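You operate a simulated robot arm through the tools that you are given. There is no shell and no other tool. Be economical: measure what you need, move in short steps, check, and stop when the job is done.

Carry out the task below with a simulated robot arm. There is one attempt and no reset: what you move stays moved.

Task
Put things in order on the top of the pine bench. At the end: the cream cup card stands where the brown thread cleaner stood; the brown thread cleaner from the top of the pine bench stands where the blue pad stood; one of the short pistons from the top of the pine bench is on top of the grey tin (marked "POLISH"); the blue pad is in the red tray; whatever was shut is shut again. Leave all else as you found it, and nothing knocked over.

Only the result counts: the job must be done as asked and must still hold three seconds after the hand-in. Knocking over, shifting, dropping, spilling or breaking anything else fails it.

Robot
A 6-joint arm with a two-finger parallel gripper, fixed in place. Base frame: the origin is at the foot of the arm, x ahead of it, y to its left, z up; the work surface is at about z = 800. Lengths are in mm, angles in rad, forces in N, time in s.
With the tool pointing down near the work surface it reaches from about 240 to 640 mm from the base axis. Its first joint turns from -1.152 to 1.152 rad. Payload 2.7 kg.
The TCP is the grasp point between the finger pads, 23 mm short of the fingertips. In the tool frame z runs along the fingers and y along their closing line. Largest opening 94 mm; finger width 38, thickness 10; the body of the gripper, 54 by 96 mm, starts 39 mm behind the TCP.
Orientation is told as [roll, pitch, yaw] about the base's x, y, z axes, in that order, counted from this pose: with the fingers straight down and closing along the base's y, the tool's x points along the base's -x, its y along +y and its z along -z.

Tools
- The arm moves only by the tool apply_moves. Its argument "increments" is a list of rows, each an object of numbers (a shift or turn left out is 0, a gripper value left out holds the last): "tx", "ty", "tz": the shift along the base's x, y, z in m; "ax", "ay", "az": the turn, a rotation vector about the base's x, y, z in rad. In form: [{"tx": .., "ty": .., "tz": .., "ax": .., "ay": .., "az": ..}, ...]. A call has 1 to 10 rows; each row shifts and turns the commanded pose from where the row before left it. "grip" is the closure, from 0 (fully open) to 1 (shut), set as the call begins (left out, the last holds). A row lasts 0.2 s, in which the tool goes at most 50 mm and 0.15 rad; a call with a longer step from one row to the next is refused whole, and so is a gripper value outside its range. Where a pose cannot be reached the arm comes as near as it can. A force on the tool above 40 N (or 10 N above the force at the start of the call, whichever is more), or a blocked arm, ends the call early, and 0.2 s more pass. Each finger travels about 45 mm/s and halts on what it meets, pressing with about 21 N; the grip force reading is that of the motor and also rises with nothing between the fingers. The clock runs only during rows and for 0.2 s after the last one: add rows that do not move to give the fingers time. It gives the time, the measured TCP pose, the force on the tool (base axes), the opening and the grip force at its end, in the units of the frame above (readings bear some noise).
- Cameras (640 x 400 px; columns grow to the right, rows downward): "scene" is fixed at [70.8, -431.9, 1397.4]; the picture's right is [0.80, -0.60, 0.00], its down [-0.37, -0.50, -0.78] and it looks along [0.47, 0.63, -0.62] (base axes); focal length 311 px, centre (320, 200). "wrist" rides on the gripper at [86, 16, -75] in the tool frame; the picture's right is [-0.18, 0.98, 0.00], its down [-0.58, -0.11, -0.81] and it looks along [-0.79, -0.15, 0.59] (tool axes); focal length 243 px, centre (320, 200). There is no depth. A picture from a camera that has moved, and an enlarged one, comes with that camera's place and axes in the base frame and with its lens.
- get_image(camera): a new picture of that camera. The clock stands still meanwhile.
- inspect(camera, box): a new picture of the part [left, top, right, bottom] of that camera's present view, enlarged. The clock stands still meanwhile.
- close_job(): hands the job in; it is judged then, once.

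Work in short steps. Places have to be worked out from the pictures, the camera data and where the tool is seen: move nearer, look again, correct. Check each grasp and each placing, and mend what went wrong. You have 120 turns and 84 pictures in all, those below and enlarged ones among them. Open the gripper and draw the arm clear of the work before you hand the job in, unless the task says otherwise; then end with one line.

The tools are called after "Request:" as a command line: name --argument value ..., lists and objects as JSON in quotes. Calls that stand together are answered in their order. apply_moves: Moves the arm, as the interface text tells. Its arguments: {"type":"object","properties":{"increments":{"type":"array"},"grip":{"type":"number"}},"required":["increments"]} The other tools are called the same way: get_image (camera) takes a picture; inspect (camera, box) takes an enlarged picture of a part of a camera's view; close_job () hands the job in.

At the start:

```text
clock: 0.0
tool_pos: [403.2, 104.8, 1090.0]
tcp_rot: [0.001, -0.001, -0.001]
force: [0.2, -0.5, 0.1]
gripper_width: 93.9
finger_force: 0.0
```

scene: 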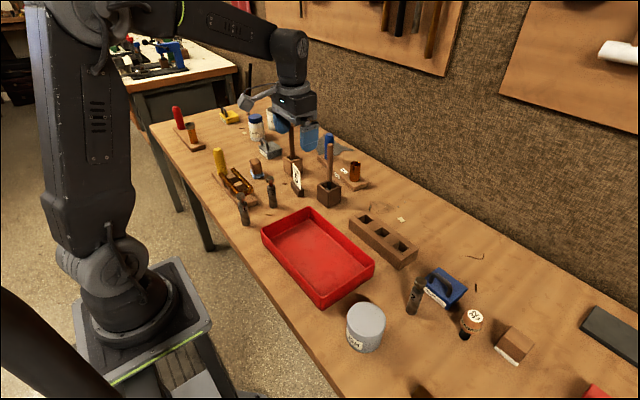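
wrist: 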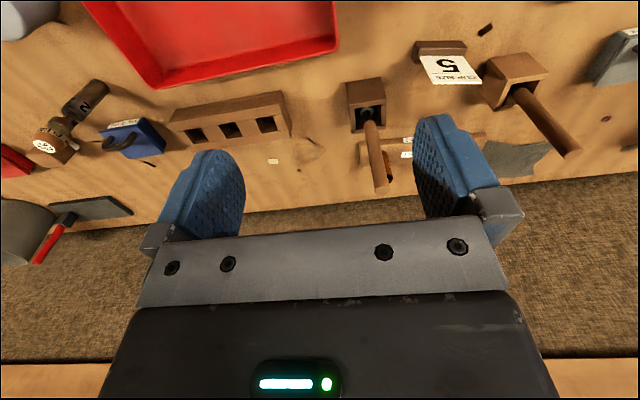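

I start by enlarging parts of the scene to identify the objects.

Request:
inspect --camera "scene" --box '[150, 90, 400, 246]'

Request:
inspect --camera "scene" --box '[330, 200, 640, 394]'

Request:
inspect --camera "scene" --box '[200, 130, 380, 242]'

```text
2.56 times, centred on (275, 168) of scene
camera zoom: at [70.8, -431.9, 1397.4], right [0.8, -0.6, 0.0], down [-0.37, -0.5, -0.78], along [0.47, 0.63, -0.62], focal length 795 px, centre (435, 282)
```

zoom: 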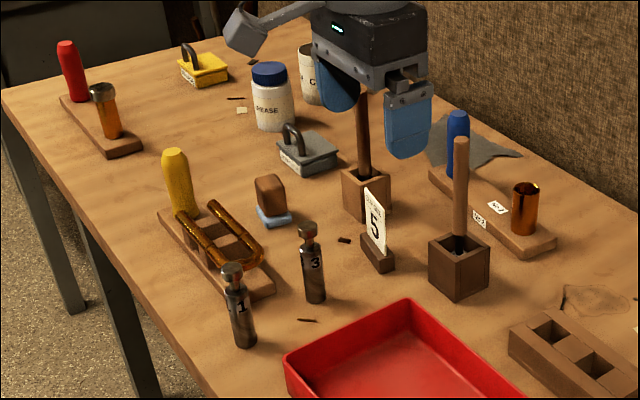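

```text
2.06 times, centred on (485, 297) of scene
camera zoom: at [70.8, -431.9, 1397.4], right [0.8, -0.6, 0.0], down [-0.37, -0.5, -0.78], along [0.47, 0.63, -0.62], focal length 640 px, centre (-20, -0)
```

zoom: 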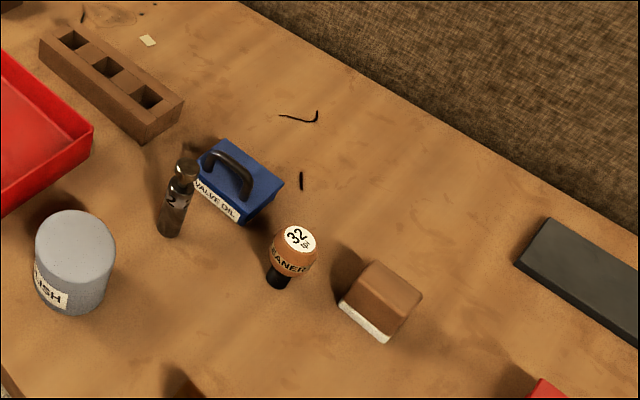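

```text
3.56 times, centred on (290, 186) of scene
camera zoom: at [70.8, -431.9, 1397.4], right [0.8, -0.6, 0.0], down [-0.37, -0.5, -0.78], along [0.47, 0.63, -0.62], focal length 1104 px, centre (427, 250)
```

zoom: 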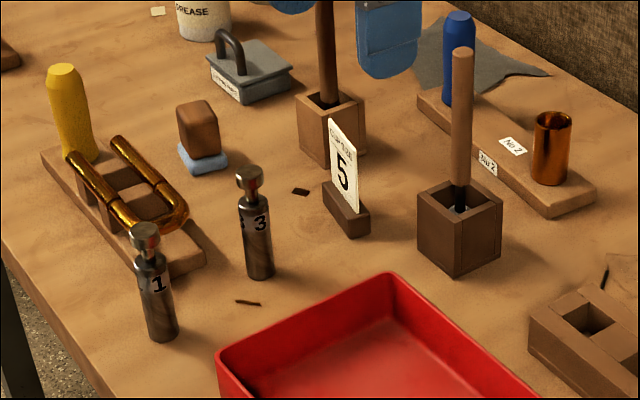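

The candidates need their labels read, so I enlarge further.

Request:
inspect --camera "scene" --box '[395, 260, 545, 372]'

Request:
inspect --camera "scene" --box '[230, 130, 320, 206]'

Request:
inspect --camera "scene" --box '[90, 20, 250, 130]'

Request:
inspect --camera "wrist" --box '[0, 50, 200, 200]'

```text
3.57 times, centred on (470, 316) of scene
camera zoom: at [70.8, -431.9, 1397.4], right [0.8, -0.6, 0.0], down [-0.37, -0.5, -0.78], along [0.47, 0.63, -0.62], focal length 1109 px, centre (-216, -214)
```

zoom: 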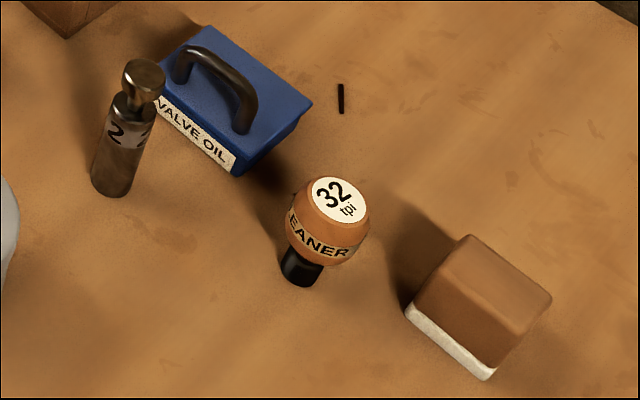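

```text
5.26 times, centred on (275, 168) of scene
camera zoom: at [70.8, -431.9, 1397.4], right [0.8, -0.6, 0.0], down [-0.37, -0.5, -0.78], along [0.47, 0.63, -0.62], focal length 1635 px, centre (557, 368)
```

zoom: 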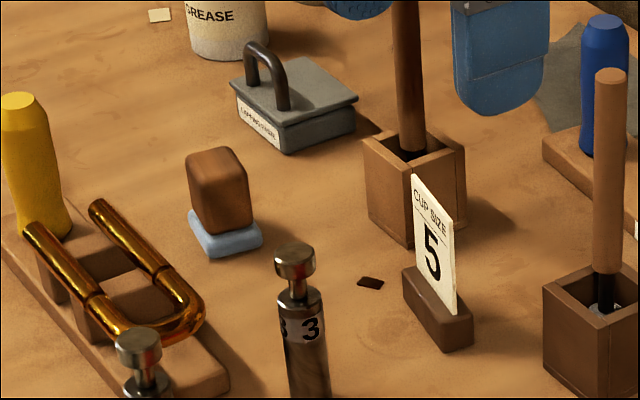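

```text
3.64 times, centred on (170, 75) of scene
camera zoom: at [70.8, -431.9, 1397.4], right [0.8, -0.6, 0.0], down [-0.37, -0.5, -0.78], along [0.47, 0.63, -0.62], focal length 1130 px, centre (866, 654)
```

zoom: 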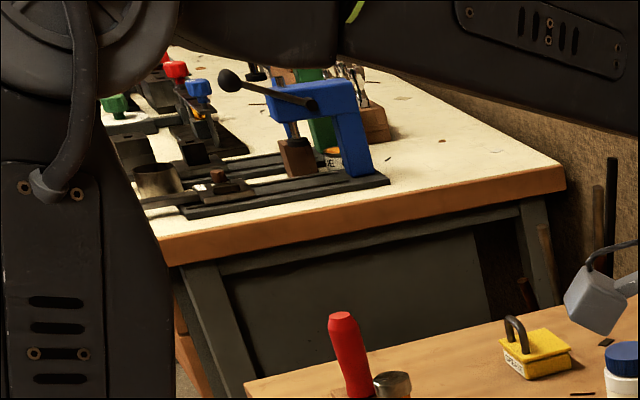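

```text
2.67 times, centred on (100, 125) of wrist
camera zoom: at [315.9, 120.5, 1163.7], right [0.18, 0.98, 0.0], down [0.58, -0.11, 0.81], along [0.79, -0.15, -0.59], focal length 647 px, centre (907, 400)
```

zoom: 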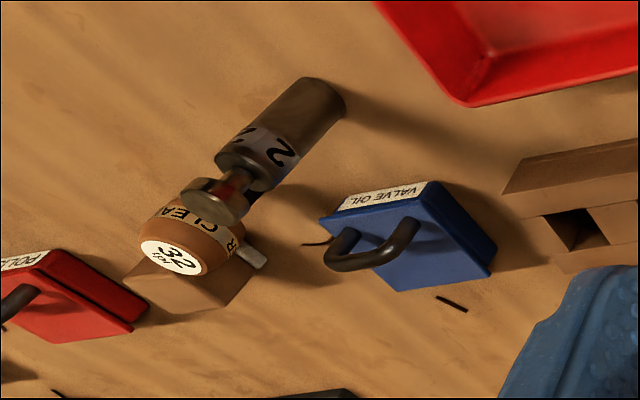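

Places estimated so far: cleaner about (489,-351), blue pad (429,407), card (486,244), pistons at (292,213), (390,237) and (449,-253), grey tin (330,-233), tray around (376,-15). I turn the wrist to yaw +π/2 so its camera looks at the left half.

Request:
apply_moves --increments '[{"az": 0.15}, {"az": 0.15}, {"az": 0.15}, {"az": 0.15}, {"az": 0.15}, {"az": 0.15}, {"az": 0.15}, {"az": 0.15}, {"az": 0.15}, {"az": 0.15}]'

Request:
apply_moves --increments '[{"az": 0.0708, "tz": -0.04}, {"tx": 0.02}, {}]'

Request:
get_image --camera "wrist"

```text
clock: 2.2
tool_pos: [403.3, 104.8, 1090.1]
tcp_rot: [0.0, 0.0, 1.502]
force: [0.9, 0.1, -0.1]
gripper_width: 93.7
finger_force: 0.0
```

```text
clock: 3.0
tool_pos: [423.8, 104.9, 1046.7]
tcp_rot: [0.0, -0.001, 1.569]
force: [-0.7, 1.1, -0.6]
gripper_width: 94.2
finger_force: 0.1
```

```text
74 pictures are left
camera wrist: at [406.8, 18.7, 1121.3], right [-0.98, 0.18, 0.0], down [0.11, 0.58, 0.81], along [0.15, 0.79, -0.59], focal length 243 px, centre (320, 200)
```

wrist: 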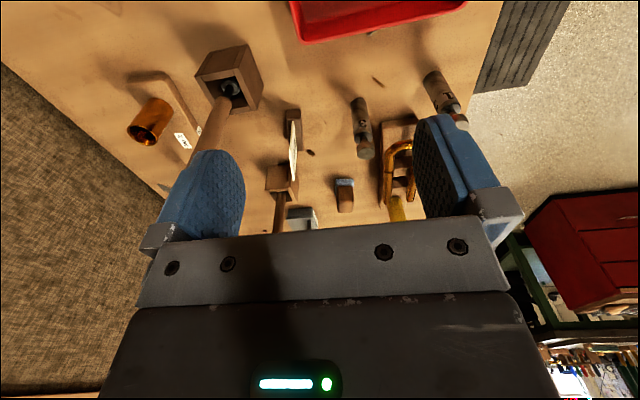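

The wrist view shows the pad, card, pistons and stand; the pad is near (427,395). I go nearer, at safe height, to look again.

Request:
apply_moves --increments '[{"ty": 0.045, "tz": -0.01}, {"ty": 0.045, "tz": -0.01}, {"ty": 0.045, "tz": -0.015}, {"ty": 0.045, "tz": -0.015}, {"ty": 0.035, "tz": -0.02}, {}]'

Request:
get_image --camera "wrist"

```text
clock: 4.4
tool_pos: [423.2, 318.5, 977.1]
tcp_rot: [-0.001, -0.002, 1.569]
force: [-0.2, 0.7, 0.2]
gripper_width: 93.8
finger_force: 0.0
```

```text
73 pictures are left
camera wrist: at [405.1, 232.8, 1051.6], right [-0.98, 0.18, 0.0], down [0.11, 0.58, 0.81], along [0.15, 0.79, -0.59], focal length 243 px, centre (320, 200)
```

wrist: 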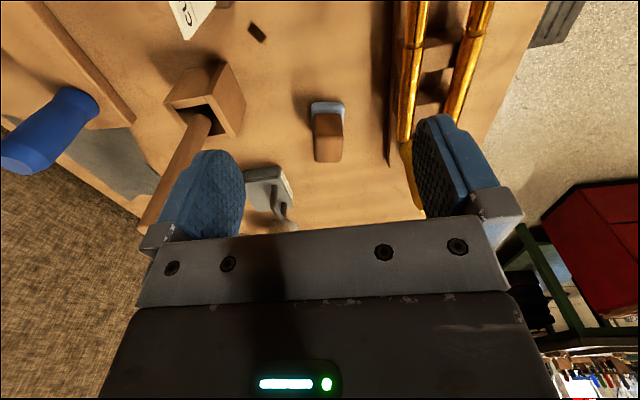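

The pad is just ahead; I enlarge it for its edges and tilt.

Request:
inspect --camera "wrist" --box '[270, 80, 390, 180]'

```text
4.00 times, centred on (330, 130) of wrist
camera zoom: at [405.1, 232.8, 1051.6], right [-0.98, 0.18, 0.0], down [0.11, 0.58, 0.81], along [0.15, 0.79, -0.59], focal length 970 px, centre (280, 480)
```

zoom: 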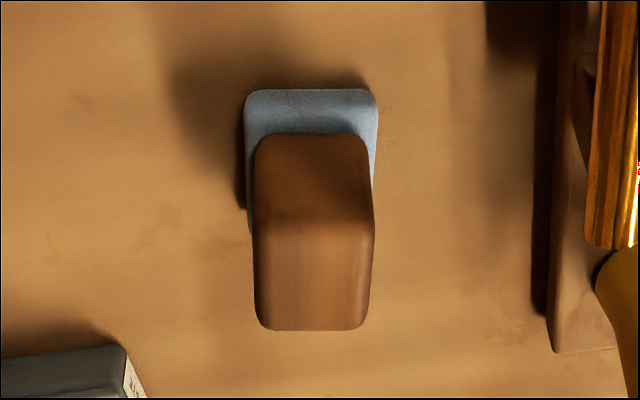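

The pad sits at about (430,412), its handle top near z=848, turned about −0.17 rad. I align, half-close the fingers to clear the stand, and go above it.

Request:
apply_moves --increments '[{"ty": 0.045, "az": -0.085}, {"tx": 0.007, "ty": 0.0485, "az": -0.085}, {"tz": -0.04}, {"tz": -0.035}, {}]' --grip 0.36

Request:
get_image --camera "wrist"

Request:
get_image --camera "scene"

```text
clock: 5.6
tool_pos: [430.4, 411.1, 903.6]
tcp_rot: [-0.001, -0.002, 1.399]
force: [0.1, -0.4, -0.1]
gripper_width: 60.2
finger_force: 0.0
```

```text
71 pictures are left
camera wrist: at [399.2, 329.1, 977.7], right [-0.94, 0.35, 0.0], down [0.21, 0.55, 0.81], along [0.28, 0.76, -0.59], focal length 243 px, centre (320, 200)
```

wrist: 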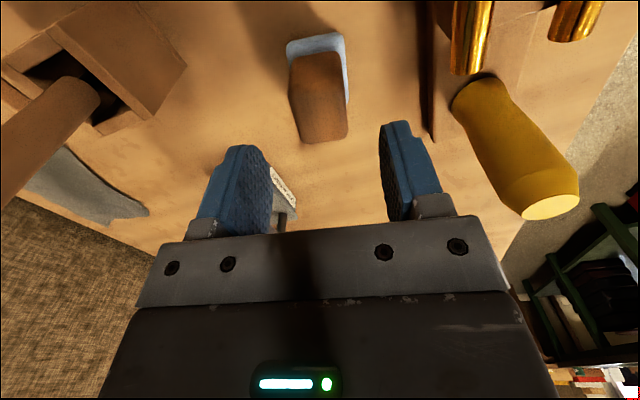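

```text
70 pictures are left
```

scene: 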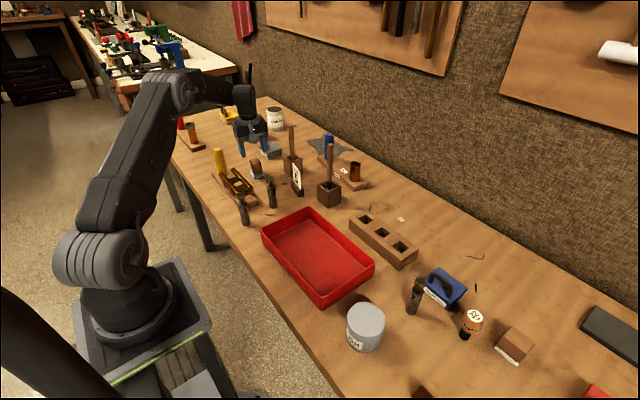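

The jaws straddle the pad; estimated centre (428.6,413). I fine-adjust, lower to z≈838 and close.

Request:
apply_moves --increments '[{"tx": -0.0018, "ty": 0.002, "az": 0.03, "tz": -0.02}, {"tz": -0.025}, {"tz": -0.0205}, {}]'

Request:
apply_moves --increments '[{}, {}, {}, {}]' --grip 1.0

Request:
get_image --camera "wrist"

```text
clock: 6.6
tool_pos: [427.4, 414.5, 839.9]
tcp_rot: [0.0, 0.0, 1.43]
force: [-0.9, 0.1, 0.7]
gripper_width: 60.1
finger_force: 0.0
```

```text
clock: 7.6
tool_pos: [427.5, 413.9, 839.9]
tcp_rot: [0.0, -0.002, 1.429]
force: [-0.3, -0.9, 0.2]
gripper_width: 31.7
finger_force: 20.9
```

```text
69 pictures are left
camera wrist: at [399.0, 331.0, 913.9], right [-0.95, 0.32, 0.0], down [0.19, 0.56, 0.81], along [0.26, 0.77, -0.59], focal length 243 px, centre (320, 200)
```

wrist: 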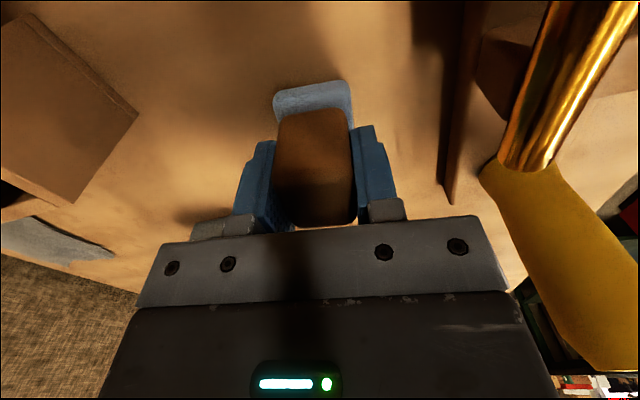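

Grasp confirmed (31.7 mm on the handle). I lift and carry toward the tray centre, then look.

Request:
apply_moves --increments '[{"tz": 0.03}, {"tz": 0.045}, {"tz": 0.045}, {}]'

Request:
apply_moves --increments '[{"tx": -0.006, "ty": -0.045}, {"tx": -0.006, "ty": -0.047}, {"tx": -0.006, "ty": -0.047}, {"tx": -0.006, "ty": -0.047}, {"tx": -0.006, "ty": -0.047}, {"tx": -0.006, "ty": -0.047}, {"tx": -0.006, "ty": -0.047}, {"tx": -0.006, "ty": -0.047}, {"tx": -0.004, "ty": -0.04}, {}]'

Request:
get_image --camera "wrist"

Request:
get_image --camera "scene"

```text
clock: 8.6
tool_pos: [428.1, 414.9, 959.8]
tcp_rot: [0.0, -0.001, 1.433]
force: [0.0, -0.4, -0.7]
gripper_width: 31.4
finger_force: 21.0
```

```text
clock: 10.8
tool_pos: [375.0, -0.8, 957.8]
tcp_rot: [0.0, -0.002, 1.431]
force: [0.3, 0.2, -0.3]
gripper_width: 31.6
finger_force: 21.2
```

```text
68 pictures are left
camera wrist: at [345.9, -84.7, 1032.5], right [-0.95, 0.32, 0.0], down [0.19, 0.56, 0.81], along [0.26, 0.77, -0.59], focal length 243 px, centre (320, 200)
```

wrist: 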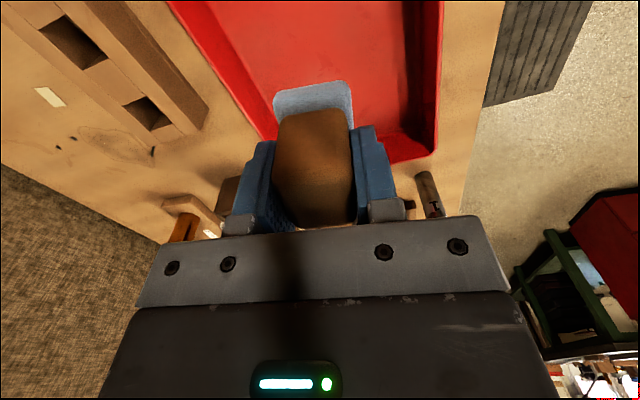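

```text
67 pictures are left
```

scene: 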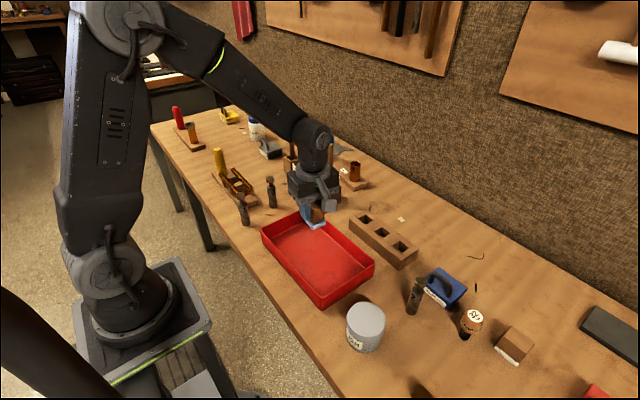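

The tray spans about x 290–455, y ±130, so the pad is over its centre. I lower it to just above the floor.

Request:
apply_moves --increments '[{"tz": -0.045}, {"tz": -0.045}, {"tz": -0.015}, {"tz": -0.006}, {}]'

Request:
apply_moves --increments '[{"tz": -0.002}, {}]'

Request:
inspect --camera "scene" --box '[250, 150, 390, 310]'

```text
clock: 12.0
tool_pos: [372.9, -1.1, 848.2]
tcp_rot: [0.0, -0.002, 1.429]
force: [-0.2, -0.1, -0.4]
gripper_width: 31.7
finger_force: 20.9
```

```text
clock: 12.6
tool_pos: [373.3, 0.9, 846.4]
tcp_rot: [0.001, -0.004, 1.431]
force: [-0.4, -0.1, -0.6]
gripper_width: 31.5
finger_force: 20.6
```

```text
2.50 times, centred on (320, 230) of scene
camera zoom: at [70.8, -431.9, 1397.4], right [0.8, -0.6, 0.0], down [-0.37, -0.5, -0.78], along [0.47, 0.63, -0.62], focal length 777 px, centre (320, 125)
```

zoom: 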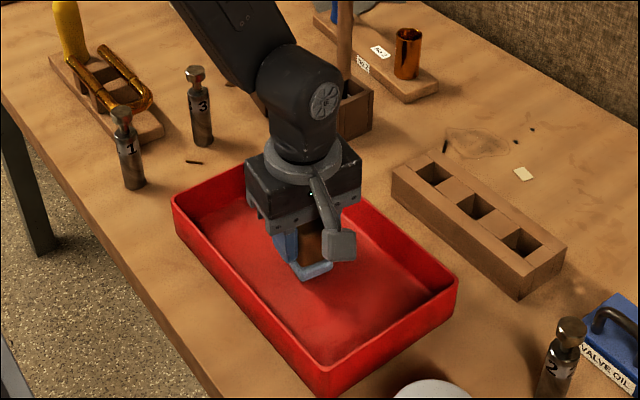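

No contact yet; I step down gently.

Request:
apply_moves --increments '[{"tz": -0.0015}, {}]'

Request:
apply_moves --increments '[{"tz": -0.0015}, {}]'

```text
clock: 13.2
tool_pos: [375.8, 0.1, 843.8]
tcp_rot: [0.002, -0.002, 1.432]
force: [0.9, 0.5, -0.9]
gripper_width: 31.6
finger_force: 20.9
```

```text
clock: 13.8
tool_pos: [374.2, 1.3, 843.7]
tcp_rot: [0.0, 0.0, 1.433]
force: [-8.0, -1.0, 24.7]
gripper_width: 31.8
finger_force: 20.9
```

Contact with the tray floor (24.7 N); I ease off 1 mm and release, then rise.

Request:
apply_moves --increments '[{"tz": 0.001}, {}]'

Request:
apply_moves --increments '[{}, {}, {}, {"tz": 0.02}, {"tz": 0.045}, {"tz": 0.045}, {"tz": 0.04}]' --grip 0.4

Request:
get_image --camera "scene"

```text
clock: 14.4
tool_pos: [375.7, 0.9, 843.6]
tcp_rot: [0.001, -0.002, 1.431]
force: [1.0, -0.4, 2.3]
gripper_width: 31.6
finger_force: 21.1
```

```text
clock: 16.0
tool_pos: [376.2, 3.5, 996.7]
tcp_rot: [0.0, -0.003, 1.43]
force: [-0.2, 0.7, -0.7]
gripper_width: 56.4
finger_force: 0.0
```

```text
65 pictures are left
```

scene: 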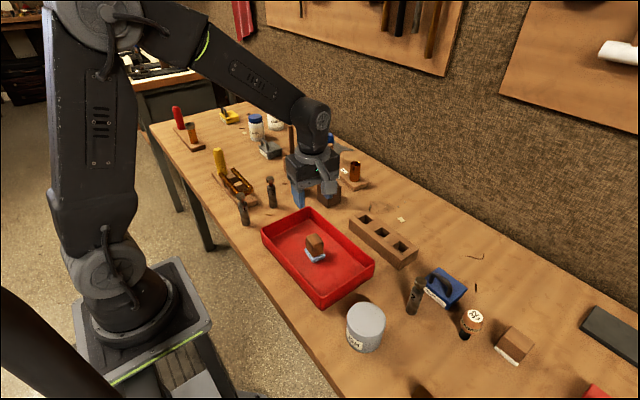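

The pad rests in the tray. Now I go above the thread cleaner near (489,-351), keeping the yaw, and look down at it.

Request:
apply_moves --increments '[{"tx": 0.014, "ty": -0.044, "az": 0.04}, {"tx": 0.014, "ty": -0.044, "az": 0.05}, {"tx": 0.014, "ty": -0.044, "az": 0.05}, {"tx": 0.014, "ty": -0.044}, {"tx": 0.014, "ty": -0.044}, {"tx": 0.014, "ty": -0.044}, {"tx": 0.014, "ty": -0.044}, {"tx": 0.014, "ty": -0.044}, {}]'

Request:
get_image --camera "wrist"

```text
clock: 18.0
tool_pos: [485.5, -353.2, 995.5]
tcp_rot: [0.001, -0.001, 1.571]
force: [-0.1, 0.3, -0.5]
gripper_width: 56.5
finger_force: 0.1
```

```text
64 pictures are left
camera wrist: at [467.7, -440.5, 1068.6], right [-0.98, 0.18, 0.0], down [0.11, 0.58, 0.81], along [0.15, 0.79, -0.59], focal length 243 px, centre (320, 200)
```

wrist: 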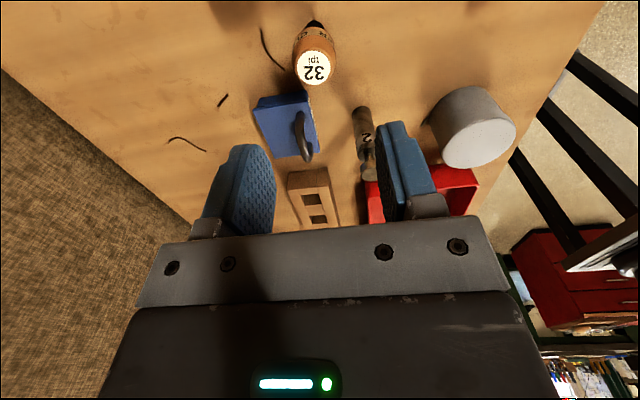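

The cleaner is seen right below; I enlarge it for an exact fix.

Request:
inspect --camera "wrist" --box '[270, 0, 370, 100]'

```text
4.00 times, centred on (320, 50) of wrist
camera zoom: at [467.7, -440.5, 1068.6], right [-0.98, 0.18, 0.0], down [0.11, 0.58, 0.81], along [0.15, 0.79, -0.59], focal length 970 px, centre (320, 800)
```

zoom: 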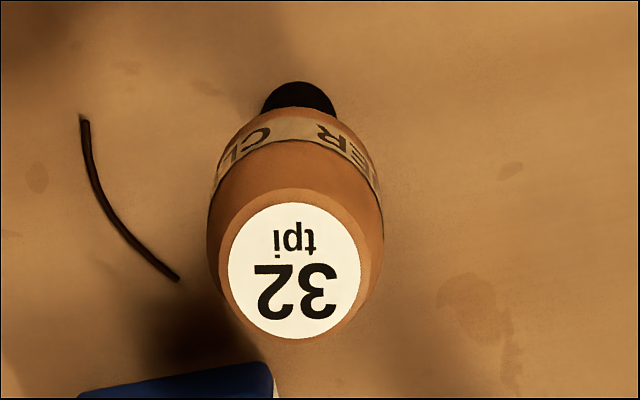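

Relative to the tool axis the cleaner seems about 5 mm toward +x and +y. I check whether the arm has settled.

Request:
apply_moves --increments '[{}, {}, {}]'

Request:
inspect --camera "wrist" --box '[270, 0, 370, 100]'

```text
clock: 18.8
tool_pos: [484.2, -353.8, 996.9]
tcp_rot: [0.0, -0.003, 1.571]
force: [-0.3, 0.1, -0.2]
gripper_width: 56.7
finger_force: 0.0
```

```text
4.00 times, centred on (320, 50) of wrist
camera zoom: at [467.8, -440.2, 1069.0], right [-0.98, 0.18, 0.0], down [0.11, 0.58, 0.81], along [0.15, 0.79, -0.59], focal length 970 px, centre (320, 800)
```

zoom: 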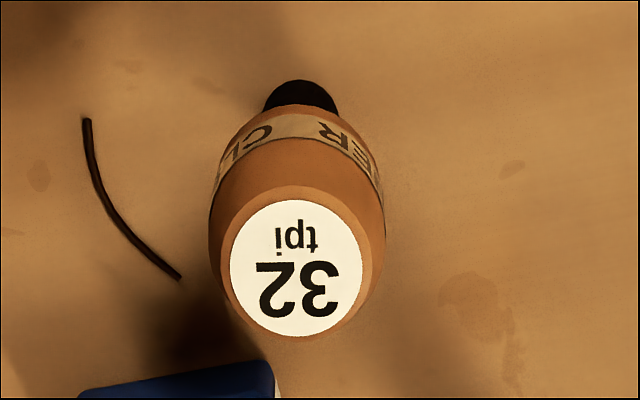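

TCP is at about (484,-354); I shift +5,+3.5 and lower to z≈920, then re-check.

Request:
apply_moves --increments '[{"tx": 0.005, "ty": 0.0035, "tz": -0.03}, {"tz": -0.04}, {}, {}]'

Request:
get_image --camera "wrist"

```text
clock: 19.8
tool_pos: [490.5, -346.5, 923.2]
tcp_rot: [0.001, -0.003, 1.57]
force: [0.0, 0.0, 1.0]
gripper_width: 56.2
finger_force: 0.1
```

```text
61 pictures are left
camera wrist: at [473.6, -432.5, 997.6], right [-0.98, 0.18, 0.0], down [0.11, 0.58, 0.81], along [0.15, 0.79, -0.59], focal length 243 px, centre (320, 200)
```

wrist: 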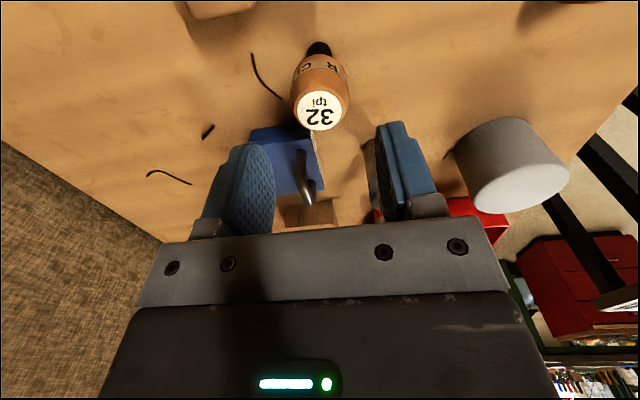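

Lateral is good, but the tool is 5 mm too far in +y. I correct and go down partway.

Request:
apply_moves --increments '[{"tx": -0.001, "ty": -0.005, "tz": -0.01}, {"tz": -0.015}, {}, {}]'

Request:
get_image --camera "wrist"

```text
clock: 20.8
tool_pos: [490.8, -351.5, 897.5]
tcp_rot: [-0.001, -0.001, 1.572]
force: [-0.7, -0.4, -1.0]
gripper_width: 56.4
finger_force: 0.0
```

```text
60 pictures are left
camera wrist: at [474.1, -438.4, 971.4], right [-0.98, 0.18, 0.0], down [0.11, 0.58, 0.81], along [0.15, 0.79, -0.59], focal length 243 px, centre (320, 200)
```

wrist: 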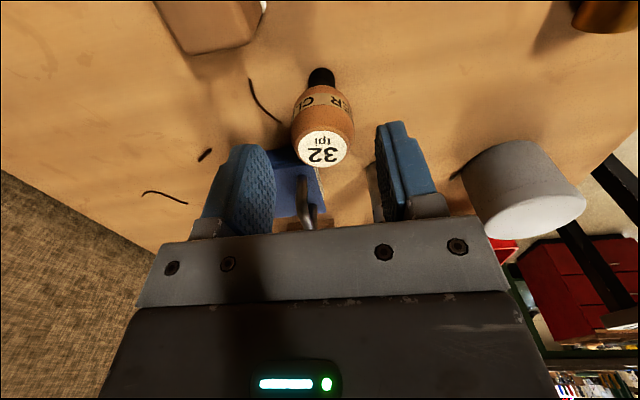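

Nearly centred; I shift −1.5 mm in x, descend to z≈857 and close.

Request:
apply_moves --increments '[{"tx": -0.0015, "tz": -0.015}, {"tz": -0.0155}, {"tz": -0.01}, {}, {}]'

Request:
get_image --camera "wrist"

```text
clock: 22.0
tool_pos: [493.4, -350.5, 859.7]
tcp_rot: [0.001, -0.002, 1.572]
force: [0.0, -0.4, 0.0]
gripper_width: 56.7
finger_force: 0.1
```

```text
59 pictures are left
camera wrist: at [475.4, -438.1, 932.9], right [-0.98, 0.18, 0.0], down [0.11, 0.58, 0.81], along [0.15, 0.79, -0.59], focal length 243 px, centre (320, 200)
```

wrist: 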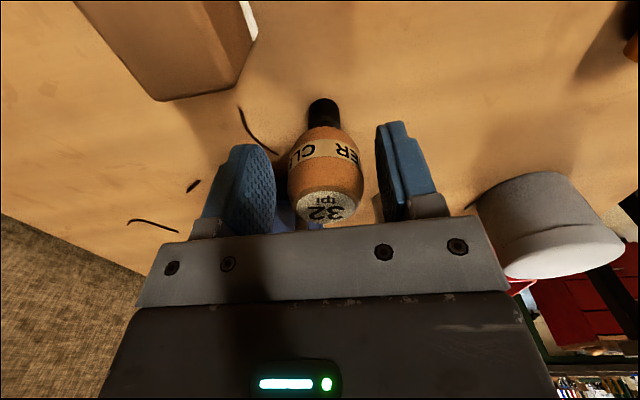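

The head is centred between the pads; I close.

Request:
apply_moves --increments '[{}, {}, {}, {}]' --grip 1.0

Request:
get_image --camera "wrist"

```text
clock: 23.0
tool_pos: [491.9, -351.0, 859.8]
tcp_rot: [0.0, -0.002, 1.571]
force: [-1.0, -0.3, 1.0]
gripper_width: 35.3
finger_force: 21.0
```

```text
58 pictures are left
camera wrist: at [475.4, -438.1, 933.1], right [-0.98, 0.18, 0.0], down [0.11, 0.58, 0.81], along [0.15, 0.79, -0.59], focal length 243 px, centre (320, 200)
```

wrist: 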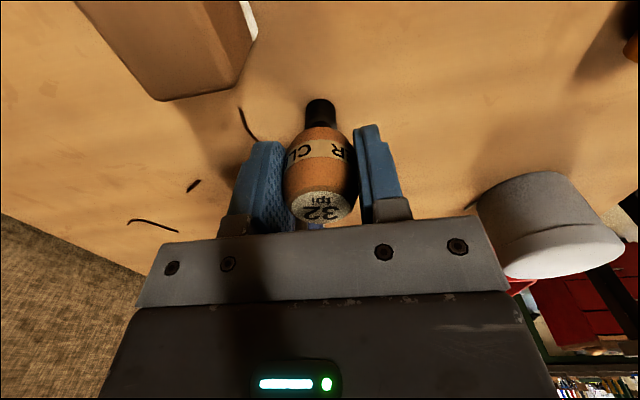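

Held at 35.3 mm, upright. I lift and carry it along an inner path toward the pad's old spot (428,413).

Request:
apply_moves --increments '[{"tz": 0.02}, {"tz": 0.045}, {"tz": 0.045}, {"tz": 0.02, "ty": 0.02, "tx": -0.01}, {"tx": -0.015, "ty": 0.045}, {"tx": -0.015, "ty": 0.045}, {"tx": -0.015, "ty": 0.045}, {"tx": -0.015, "ty": 0.045}, {"tx": -0.015, "ty": 0.045}, {"tx": -0.01, "ty": 0.045}]'

Request:
apply_moves --increments '[{"ty": 0.045}, {"ty": 0.045}, {"ty": 0.045}, {"ty": 0.045}, {"tx": 0.005, "ty": 0.045}, {"tx": 0.005, "ty": 0.045}, {"tx": 0.005, "ty": 0.045}, {"tx": 0.005, "ty": 0.045}, {"tx": 0.005, "ty": 0.045}, {"tx": 0.005, "ty": 0.04}]'

Request:
apply_moves --increments '[{}, {}]'

Request:
get_image --camera "wrist"

```text
clock: 25.2
tool_pos: [395.6, -64.5, 986.5]
tcp_rot: [0.001, -0.002, 1.568]
force: [0.4, 0.4, -1.1]
gripper_width: 34.9
finger_force: 21.1
```

```text
clock: 27.4
tool_pos: [424.9, 383.4, 987.8]
tcp_rot: [0.003, -0.002, 1.569]
force: [0.4, -0.1, -1.0]
gripper_width: 34.7
finger_force: 21.1
```

```text
clock: 28.0
tool_pos: [424.1, 382.0, 987.1]
tcp_rot: [0.0, -0.002, 1.571]
force: [0.0, -0.7, -0.9]
gripper_width: 34.7
finger_force: 20.6
```

```text
57 pictures are left
camera wrist: at [408.1, 296.3, 1061.3], right [-0.98, 0.18, 0.0], down [0.11, 0.58, 0.81], along [0.15, 0.79, -0.59], focal length 243 px, centre (320, 200)
```

wrist: 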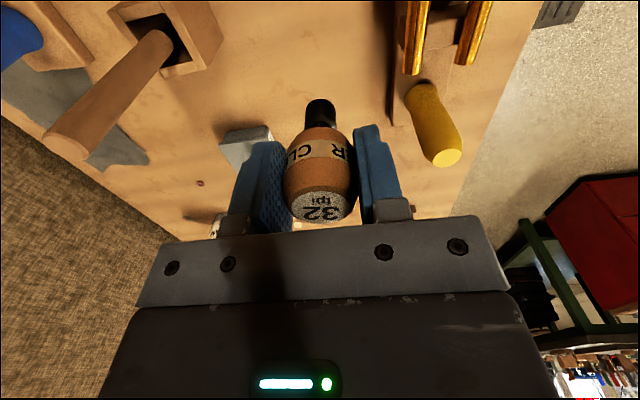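

I move the remaining +4,+31 mm and lower to about z=885.

Request:
apply_moves --increments '[{"tx": 0.004, "ty": 0.031}, {"tz": -0.035}, {"tz": -0.035}, {"tz": -0.03}, {}, {}]'

Request:
get_image --camera "wrist"

Request:
inspect --camera "scene" --box '[200, 90, 340, 200]'

```text
clock: 29.4
tool_pos: [430.0, 410.3, 888.0]
tcp_rot: [0.0, -0.002, 1.571]
force: [0.3, -0.6, -1.5]
gripper_width: 34.8
finger_force: 20.7
```

```text
56 pictures are left
camera wrist: at [412.9, 324.4, 962.1], right [-0.98, 0.18, 0.0], down [0.11, 0.58, 0.81], along [0.15, 0.79, -0.59], focal length 243 px, centre (320, 200)
```

wrist: 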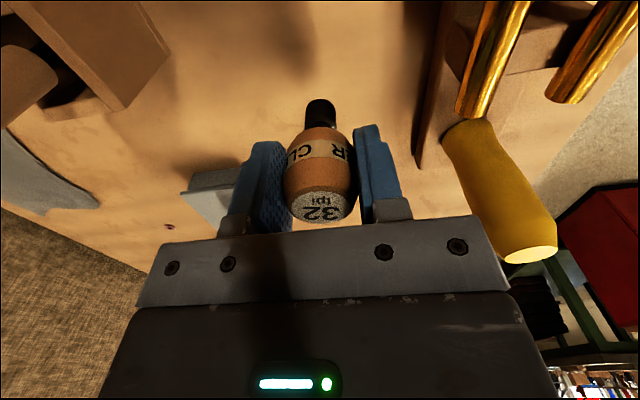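

```text
3.64 times, centred on (270, 145) of scene
camera zoom: at [70.8, -431.9, 1397.4], right [0.8, -0.6, 0.0], down [-0.37, -0.5, -0.78], along [0.47, 0.63, -0.62], focal length 1130 px, centre (502, 400)
```

zoom: 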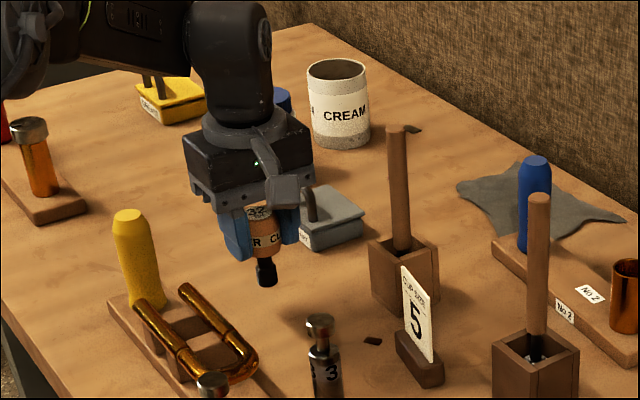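

Upright over the target. I trim the position and lower to just above contact.

Request:
apply_moves --increments '[{"tx": -0.002, "ty": 0.003, "tz": -0.01}, {"tz": -0.013}, {}, {}]'

Request:
apply_moves --increments '[{"tz": -0.002}, {}]'

```text
clock: 30.4
tool_pos: [426.7, 417.2, 866.2]
tcp_rot: [0.001, -0.002, 1.571]
force: [0.7, -0.2, -1.3]
gripper_width: 34.9
finger_force: 21.4
```

```text
clock: 31.0
tool_pos: [427.7, 416.8, 864.7]
tcp_rot: [-0.001, -0.002, 1.57]
force: [0.5, -0.2, -0.4]
gripper_width: 34.8
finger_force: 20.9
```

The y reading is ~3–4 mm high; I trim and keep creeping.

Request:
apply_moves --increments '[{"ty": -0.003, "tz": -0.002}, {}, {}]'

Request:
apply_moves --increments '[{"tz": -0.0015}, {}]'

Request:
apply_moves --increments '[{"tz": -0.001}, {}]'

```text
clock: 31.8
tool_pos: [427.6, 411.2, 862.9]
tcp_rot: [0.0, -0.004, 1.571]
force: [0.7, -0.1, -1.5]
gripper_width: 34.8
finger_force: 20.5
```

```text
clock: 32.4
tool_pos: [429.1, 413.3, 861.5]
tcp_rot: [-0.001, -0.002, 1.572]
force: [-0.1, -0.1, -1.9]
gripper_width: 35.0
finger_force: 21.3
```

```text
clock: 33.0
tool_pos: [428.4, 413.6, 860.5]
tcp_rot: [0.0, -0.002, 1.569]
force: [0.3, 0.4, -1.6]
gripper_width: 34.8
finger_force: 21.0
```

Position is good; still no contact, so I creep 0.7 mm at a time.

Request:
apply_moves --increments '[{"tz": -0.0007}, {}]'

Request:
apply_moves --increments '[{"tz": -0.0007}, {}]'

```text
clock: 33.6
tool_pos: [427.4, 413.9, 860.5]
tcp_rot: [0.001, -0.003, 1.571]
force: [-0.8, 0.5, 1.0]
gripper_width: 34.8
finger_force: 21.3
```

```text
clock: 34.2
tool_pos: [428.3, 413.5, 859.9]
tcp_rot: [-0.001, -0.003, 1.57]
force: [-0.9, -1.8, 5.2]
gripper_width: 34.7
finger_force: 21.1
```

Contact (5 N). I open slightly and rise straight up.

Request:
apply_moves --increments '[{}, {}, {}, {}]' --grip 0.4

Request:
get_image --camera "wrist"

```text
clock: 35.2
tool_pos: [428.0, 412.6, 857.9]
tcp_rot: [-0.001, -0.001, 1.57]
force: [-0.1, 0.1, 0.6]
gripper_width: 56.3
finger_force: 0.0
```

```text
54 pictures are left
camera wrist: at [411.3, 327.2, 932.5], right [-0.98, 0.18, 0.0], down [0.11, 0.58, 0.81], along [0.15, 0.79, -0.59], focal length 243 px, centre (320, 200)
```

wrist: 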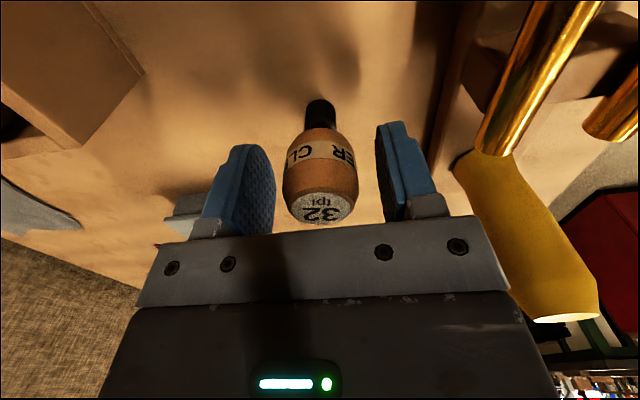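

The cleaner stands on its own. I rise and retreat toward the card to view it from above.

Request:
apply_moves --increments '[{"tz": 0.02}, {"tz": 0.045}, {"tz": 0.045}, {"tz": 0.035}, {"ty": -0.045}, {"ty": -0.045}, {"ty": -0.045}, {"ty": -0.045}, {"ty": -0.02}, {}]'

Request:
get_image --camera "wrist"

Request:
get_image --camera "scene"

```text
clock: 37.4
tool_pos: [426.6, 212.4, 1000.9]
tcp_rot: [0.0, -0.002, 1.572]
force: [0.2, 0.7, 0.2]
gripper_width: 56.2
finger_force: 0.0
```

```text
53 pictures are left
camera wrist: at [409.8, 126.4, 1074.5], right [-0.98, 0.18, 0.0], down [0.11, 0.58, 0.81], along [0.15, 0.79, -0.59], focal length 243 px, centre (320, 200)
```

wrist: 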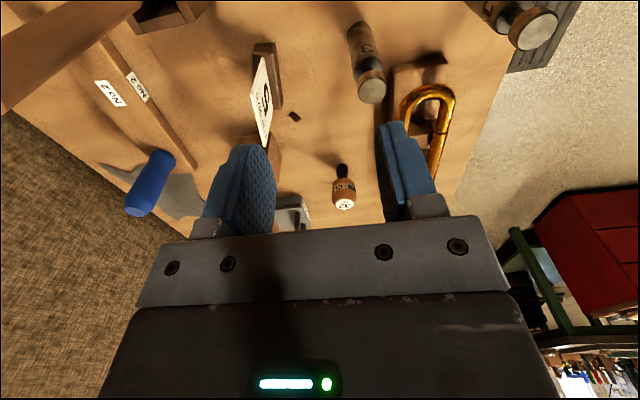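

```text
52 pictures are left
```

scene: 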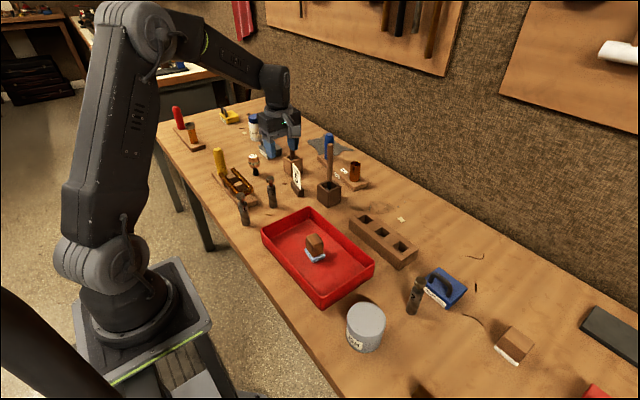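

The cleaner stands at the pad's old spot. I enlarge the card for its geometry.

Request:
inspect --camera "wrist" --box '[200, 20, 340, 160]'

Request:
inspect --camera "scene" --box '[225, 130, 345, 215]'

```text
2.86 times, centred on (270, 90) of wrist
camera zoom: at [409.8, 126.4, 1074.5], right [-0.98, 0.18, 0.0], down [0.11, 0.58, 0.81], along [0.15, 0.79, -0.59], focal length 693 px, centre (463, 514)
```

zoom: 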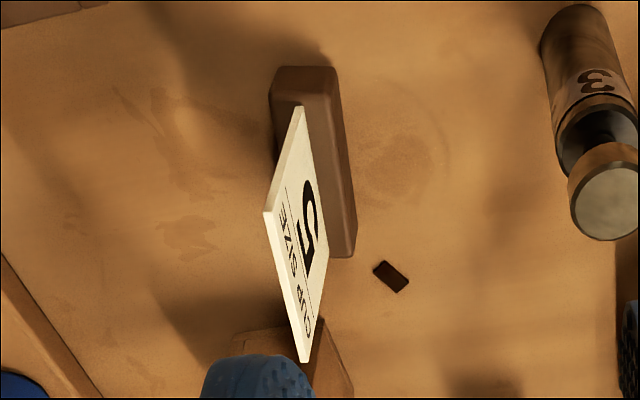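

```text
4.71 times, centred on (285, 172) of scene
camera zoom: at [70.8, -431.9, 1397.4], right [0.8, -0.6, 0.0], down [-0.37, -0.5, -0.78], along [0.47, 0.63, -0.62], focal length 1462 px, centre (485, 329)
```

zoom: 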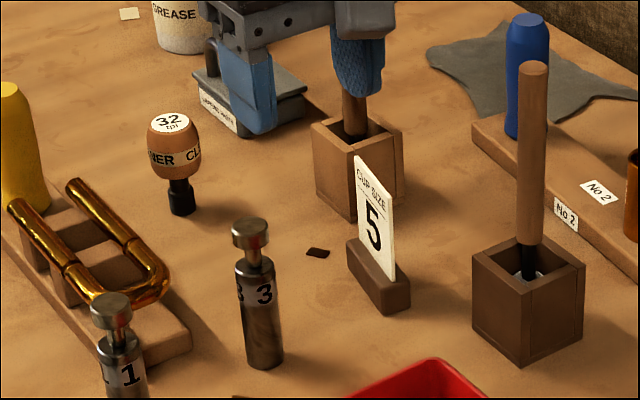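

The card's base is about 22×65 mm, long axis tilted −0.19 rad from y, centred near (488,255), card top near z≈880 and the card itself thin. I'll grip the card with yaw ≈1.38; moving above it.

Request:
apply_moves --increments '[{"tx": 0.03, "ty": 0.022, "az": -0.1}, {"tx": 0.03, "ty": 0.02, "az": -0.09}, {"tz": -0.035}, {}, {}]'

Request:
get_image --camera "wrist"

Request:
inspect --camera "wrist" --box '[250, 0, 390, 140]'

```text
clock: 38.6
tool_pos: [486.2, 252.7, 969.1]
tcp_rot: [-0.001, -0.002, 1.38]
force: [-0.4, -0.3, -1.0]
gripper_width: 56.7
finger_force: 0.0
```

```text
49 pictures are left
camera wrist: at [453.4, 171.3, 1042.6], right [-0.93, 0.37, 0.0], down [0.22, 0.55, 0.81], along [0.3, 0.75, -0.59], focal length 243 px, centre (320, 200)
```

wrist: 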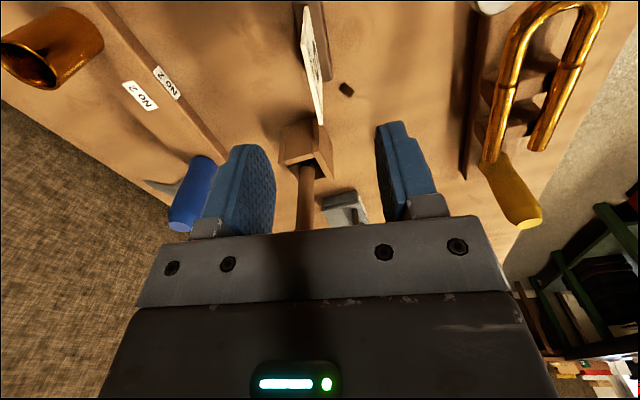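

```text
2.86 times, centred on (320, 70) of wrist
camera zoom: at [453.4, 171.3, 1042.6], right [-0.93, 0.37, 0.0], down [0.22, 0.55, 0.81], along [0.3, 0.75, -0.59], focal length 693 px, centre (320, 571)
```

zoom: 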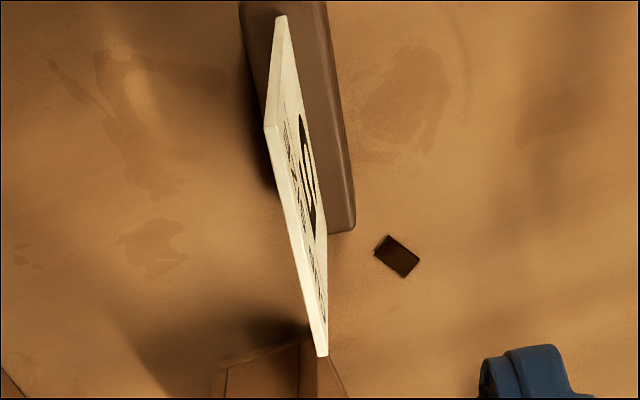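

Card top runs (485,224)→(496,280) at z≈885, centre (491,252), angle matches yaw 1.38. I shift +5.3,−1 and go down partway to check centring.

Request:
apply_moves --increments '[{"tx": 0.0053, "ty": -0.001}, {"tz": -0.03}, {"tz": -0.025}, {}, {}]'

Request:
get_image --camera "wrist"

```text
clock: 39.8
tool_pos: [495.7, 252.4, 914.6]
tcp_rot: [0.0, -0.003, 1.379]
force: [-0.5, -0.9, -0.2]
gripper_width: 56.3
finger_force: 0.1
```

```text
47 pictures are left
camera wrist: at [462.6, 170.9, 986.8], right [-0.93, 0.37, 0.0], down [0.22, 0.55, 0.81], along [0.3, 0.75, -0.59], focal length 243 px, centre (320, 200)
```

wrist: 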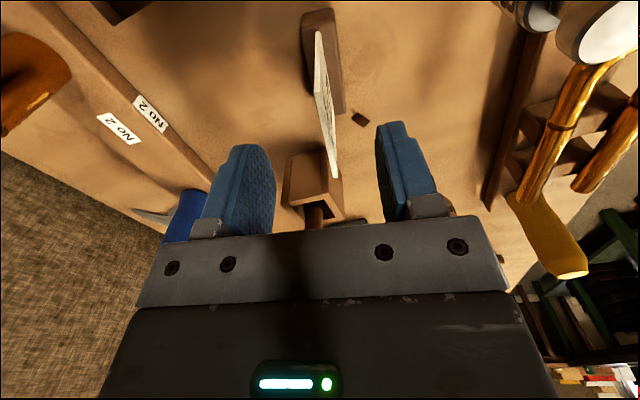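

Overshot about 4 mm in x; I correct and lower to z≈885.

Request:
apply_moves --increments '[{"tx": -0.0035}, {"tz": -0.025}, {}, {}]'

Request:
get_image --camera "wrist"

```text
clock: 40.8
tool_pos: [489.4, 254.5, 888.7]
tcp_rot: [0.0, -0.001, 1.381]
force: [0.0, 0.2, -0.4]
gripper_width: 56.3
finger_force: 0.1
```

```text
46 pictures are left
camera wrist: at [456.6, 172.3, 961.8], right [-0.93, 0.37, 0.0], down [0.22, 0.55, 0.81], along [0.3, 0.75, -0.59], focal length 243 px, centre (320, 200)
```

wrist: 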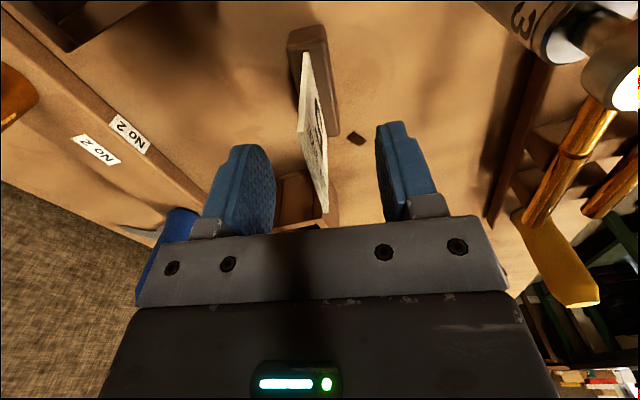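

Centring within ~1 mm. I lower to z≈853 and check before closing.

Request:
apply_moves --increments '[{"tx": 0.001, "tz": -0.015}, {"tz": -0.02}, {}, {}]'

Request:
get_image --camera "wrist"

```text
clock: 41.8
tool_pos: [489.7, 253.8, 853.0]
tcp_rot: [0.001, -0.002, 1.381]
force: [-0.4, 0.1, -0.2]
gripper_width: 56.5
finger_force: 0.0
```

```text
45 pictures are left
camera wrist: at [456.6, 172.6, 926.3], right [-0.93, 0.37, 0.0], down [0.22, 0.55, 0.81], along [0.3, 0.75, -0.59], focal length 243 px, centre (320, 200)
```

wrist: 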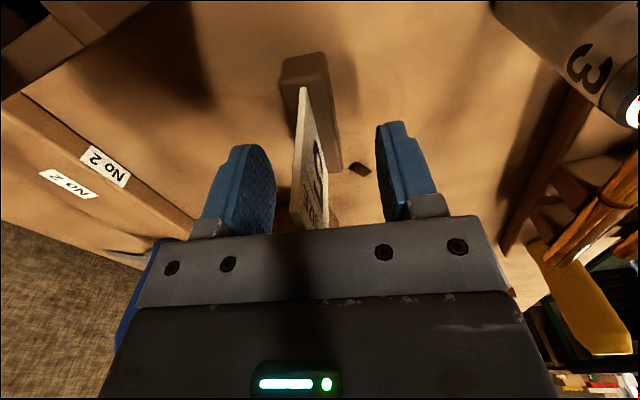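

The card still sits ~2 mm toward +x of the jaw centre; I shift and close gently.

Request:
apply_moves --increments '[{"tx": 0.002}, {}, {}]'

Request:
apply_moves --increments '[{}, {}, {}, {}]' --grip 1.0

Request:
get_image --camera "wrist"

Request:
inspect --camera "scene" --box '[225, 130, 345, 215]'

```text
clock: 42.6
tool_pos: [491.7, 254.0, 852.6]
tcp_rot: [-0.002, -0.001, 1.38]
force: [-0.2, -0.5, 0.0]
gripper_width: 56.5
finger_force: 0.0
```

```text
clock: 43.6
tool_pos: [493.1, 254.1, 852.7]
tcp_rot: [0.0, -0.002, 1.381]
force: [0.8, -1.0, 0.2]
gripper_width: 2.8
finger_force: 21.1
```

```text
44 pictures are left
camera wrist: at [459.2, 172.2, 926.6], right [-0.93, 0.37, 0.0], down [0.22, 0.55, 0.81], along [0.3, 0.75, -0.59], focal length 243 px, centre (320, 200)
```

wrist: 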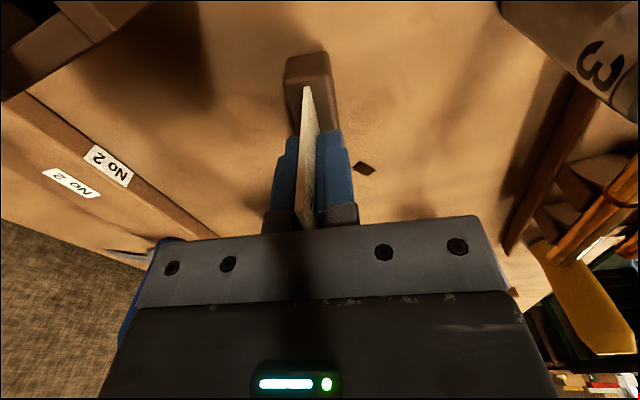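

```text
4.71 times, centred on (285, 172) of scene
camera zoom: at [70.8, -431.9, 1397.4], right [0.8, -0.6, 0.0], down [-0.37, -0.5, -0.78], along [0.47, 0.63, -0.62], focal length 1462 px, centre (485, 329)
```

zoom: 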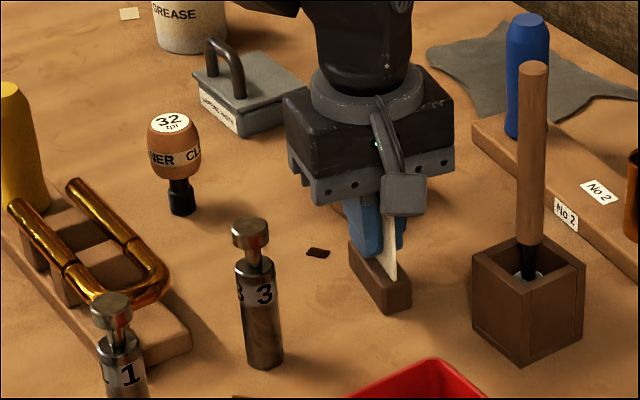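

Card gripped (2.8 mm). I lift, draw inward away from the rods, and carry it toward (489.6,-351.5).

Request:
apply_moves --increments '[{"tz": 0.02}, {"tz": 0.045}, {"tz": 0.045}, {"tz": 0.03}, {"tx": -0.045}, {"tx": -0.045, "ty": -0.01}, {"tx": -0.01, "ty": -0.045}, {"ty": -0.045}, {"ty": -0.045}, {"ty": -0.045}]'

Request:
apply_moves --increments '[{"ty": -0.045}, {"ty": -0.045}, {"ty": -0.045}, {"ty": -0.045}, {"ty": -0.045}, {"ty": -0.045, "tx": 0.01}, {"ty": -0.045, "tx": 0.02}, {"ty": -0.045, "tx": 0.02}, {"ty": -0.04, "tx": 0.02}, {}]'

Request:
get_image --camera "scene"

Request:
get_image --camera "wrist"

```text
clock: 45.8
tool_pos: [392.8, 64.3, 993.8]
tcp_rot: [-0.002, -0.003, 1.382]
force: [0.7, 0.4, -1.3]
gripper_width: 2.9
finger_force: 20.6
```

```text
clock: 48.0
tool_pos: [461.8, -337.2, 993.3]
tcp_rot: [0.002, -0.001, 1.379]
force: [0.6, 0.0, 0.0]
gripper_width: 2.7
finger_force: 20.9
```

```text
42 pictures are left
```

scene: 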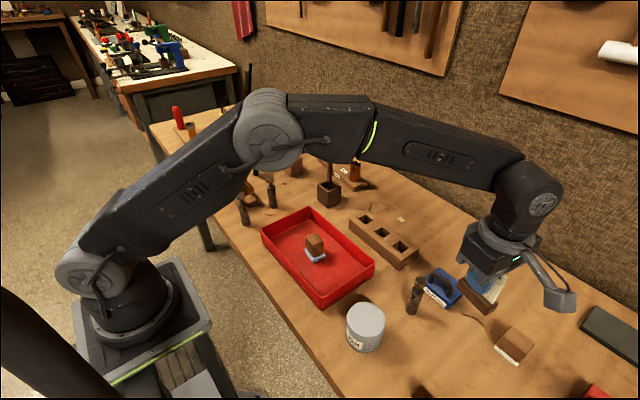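

```text
41 pictures are left
camera wrist: at [430.4, -419.8, 1068.0], right [-0.93, 0.37, 0.0], down [0.22, 0.55, 0.81], along [0.3, 0.75, -0.59], focal length 243 px, centre (320, 200)
```

wrist: 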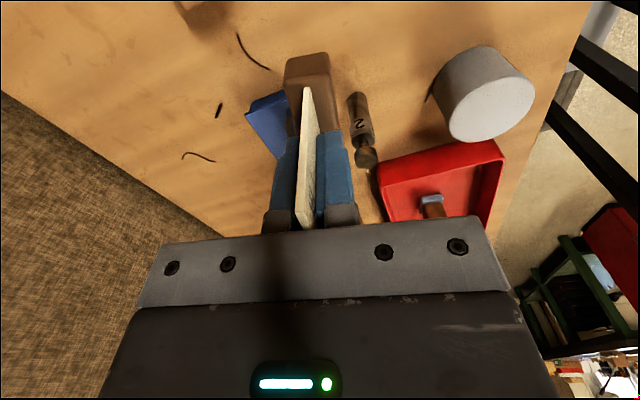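

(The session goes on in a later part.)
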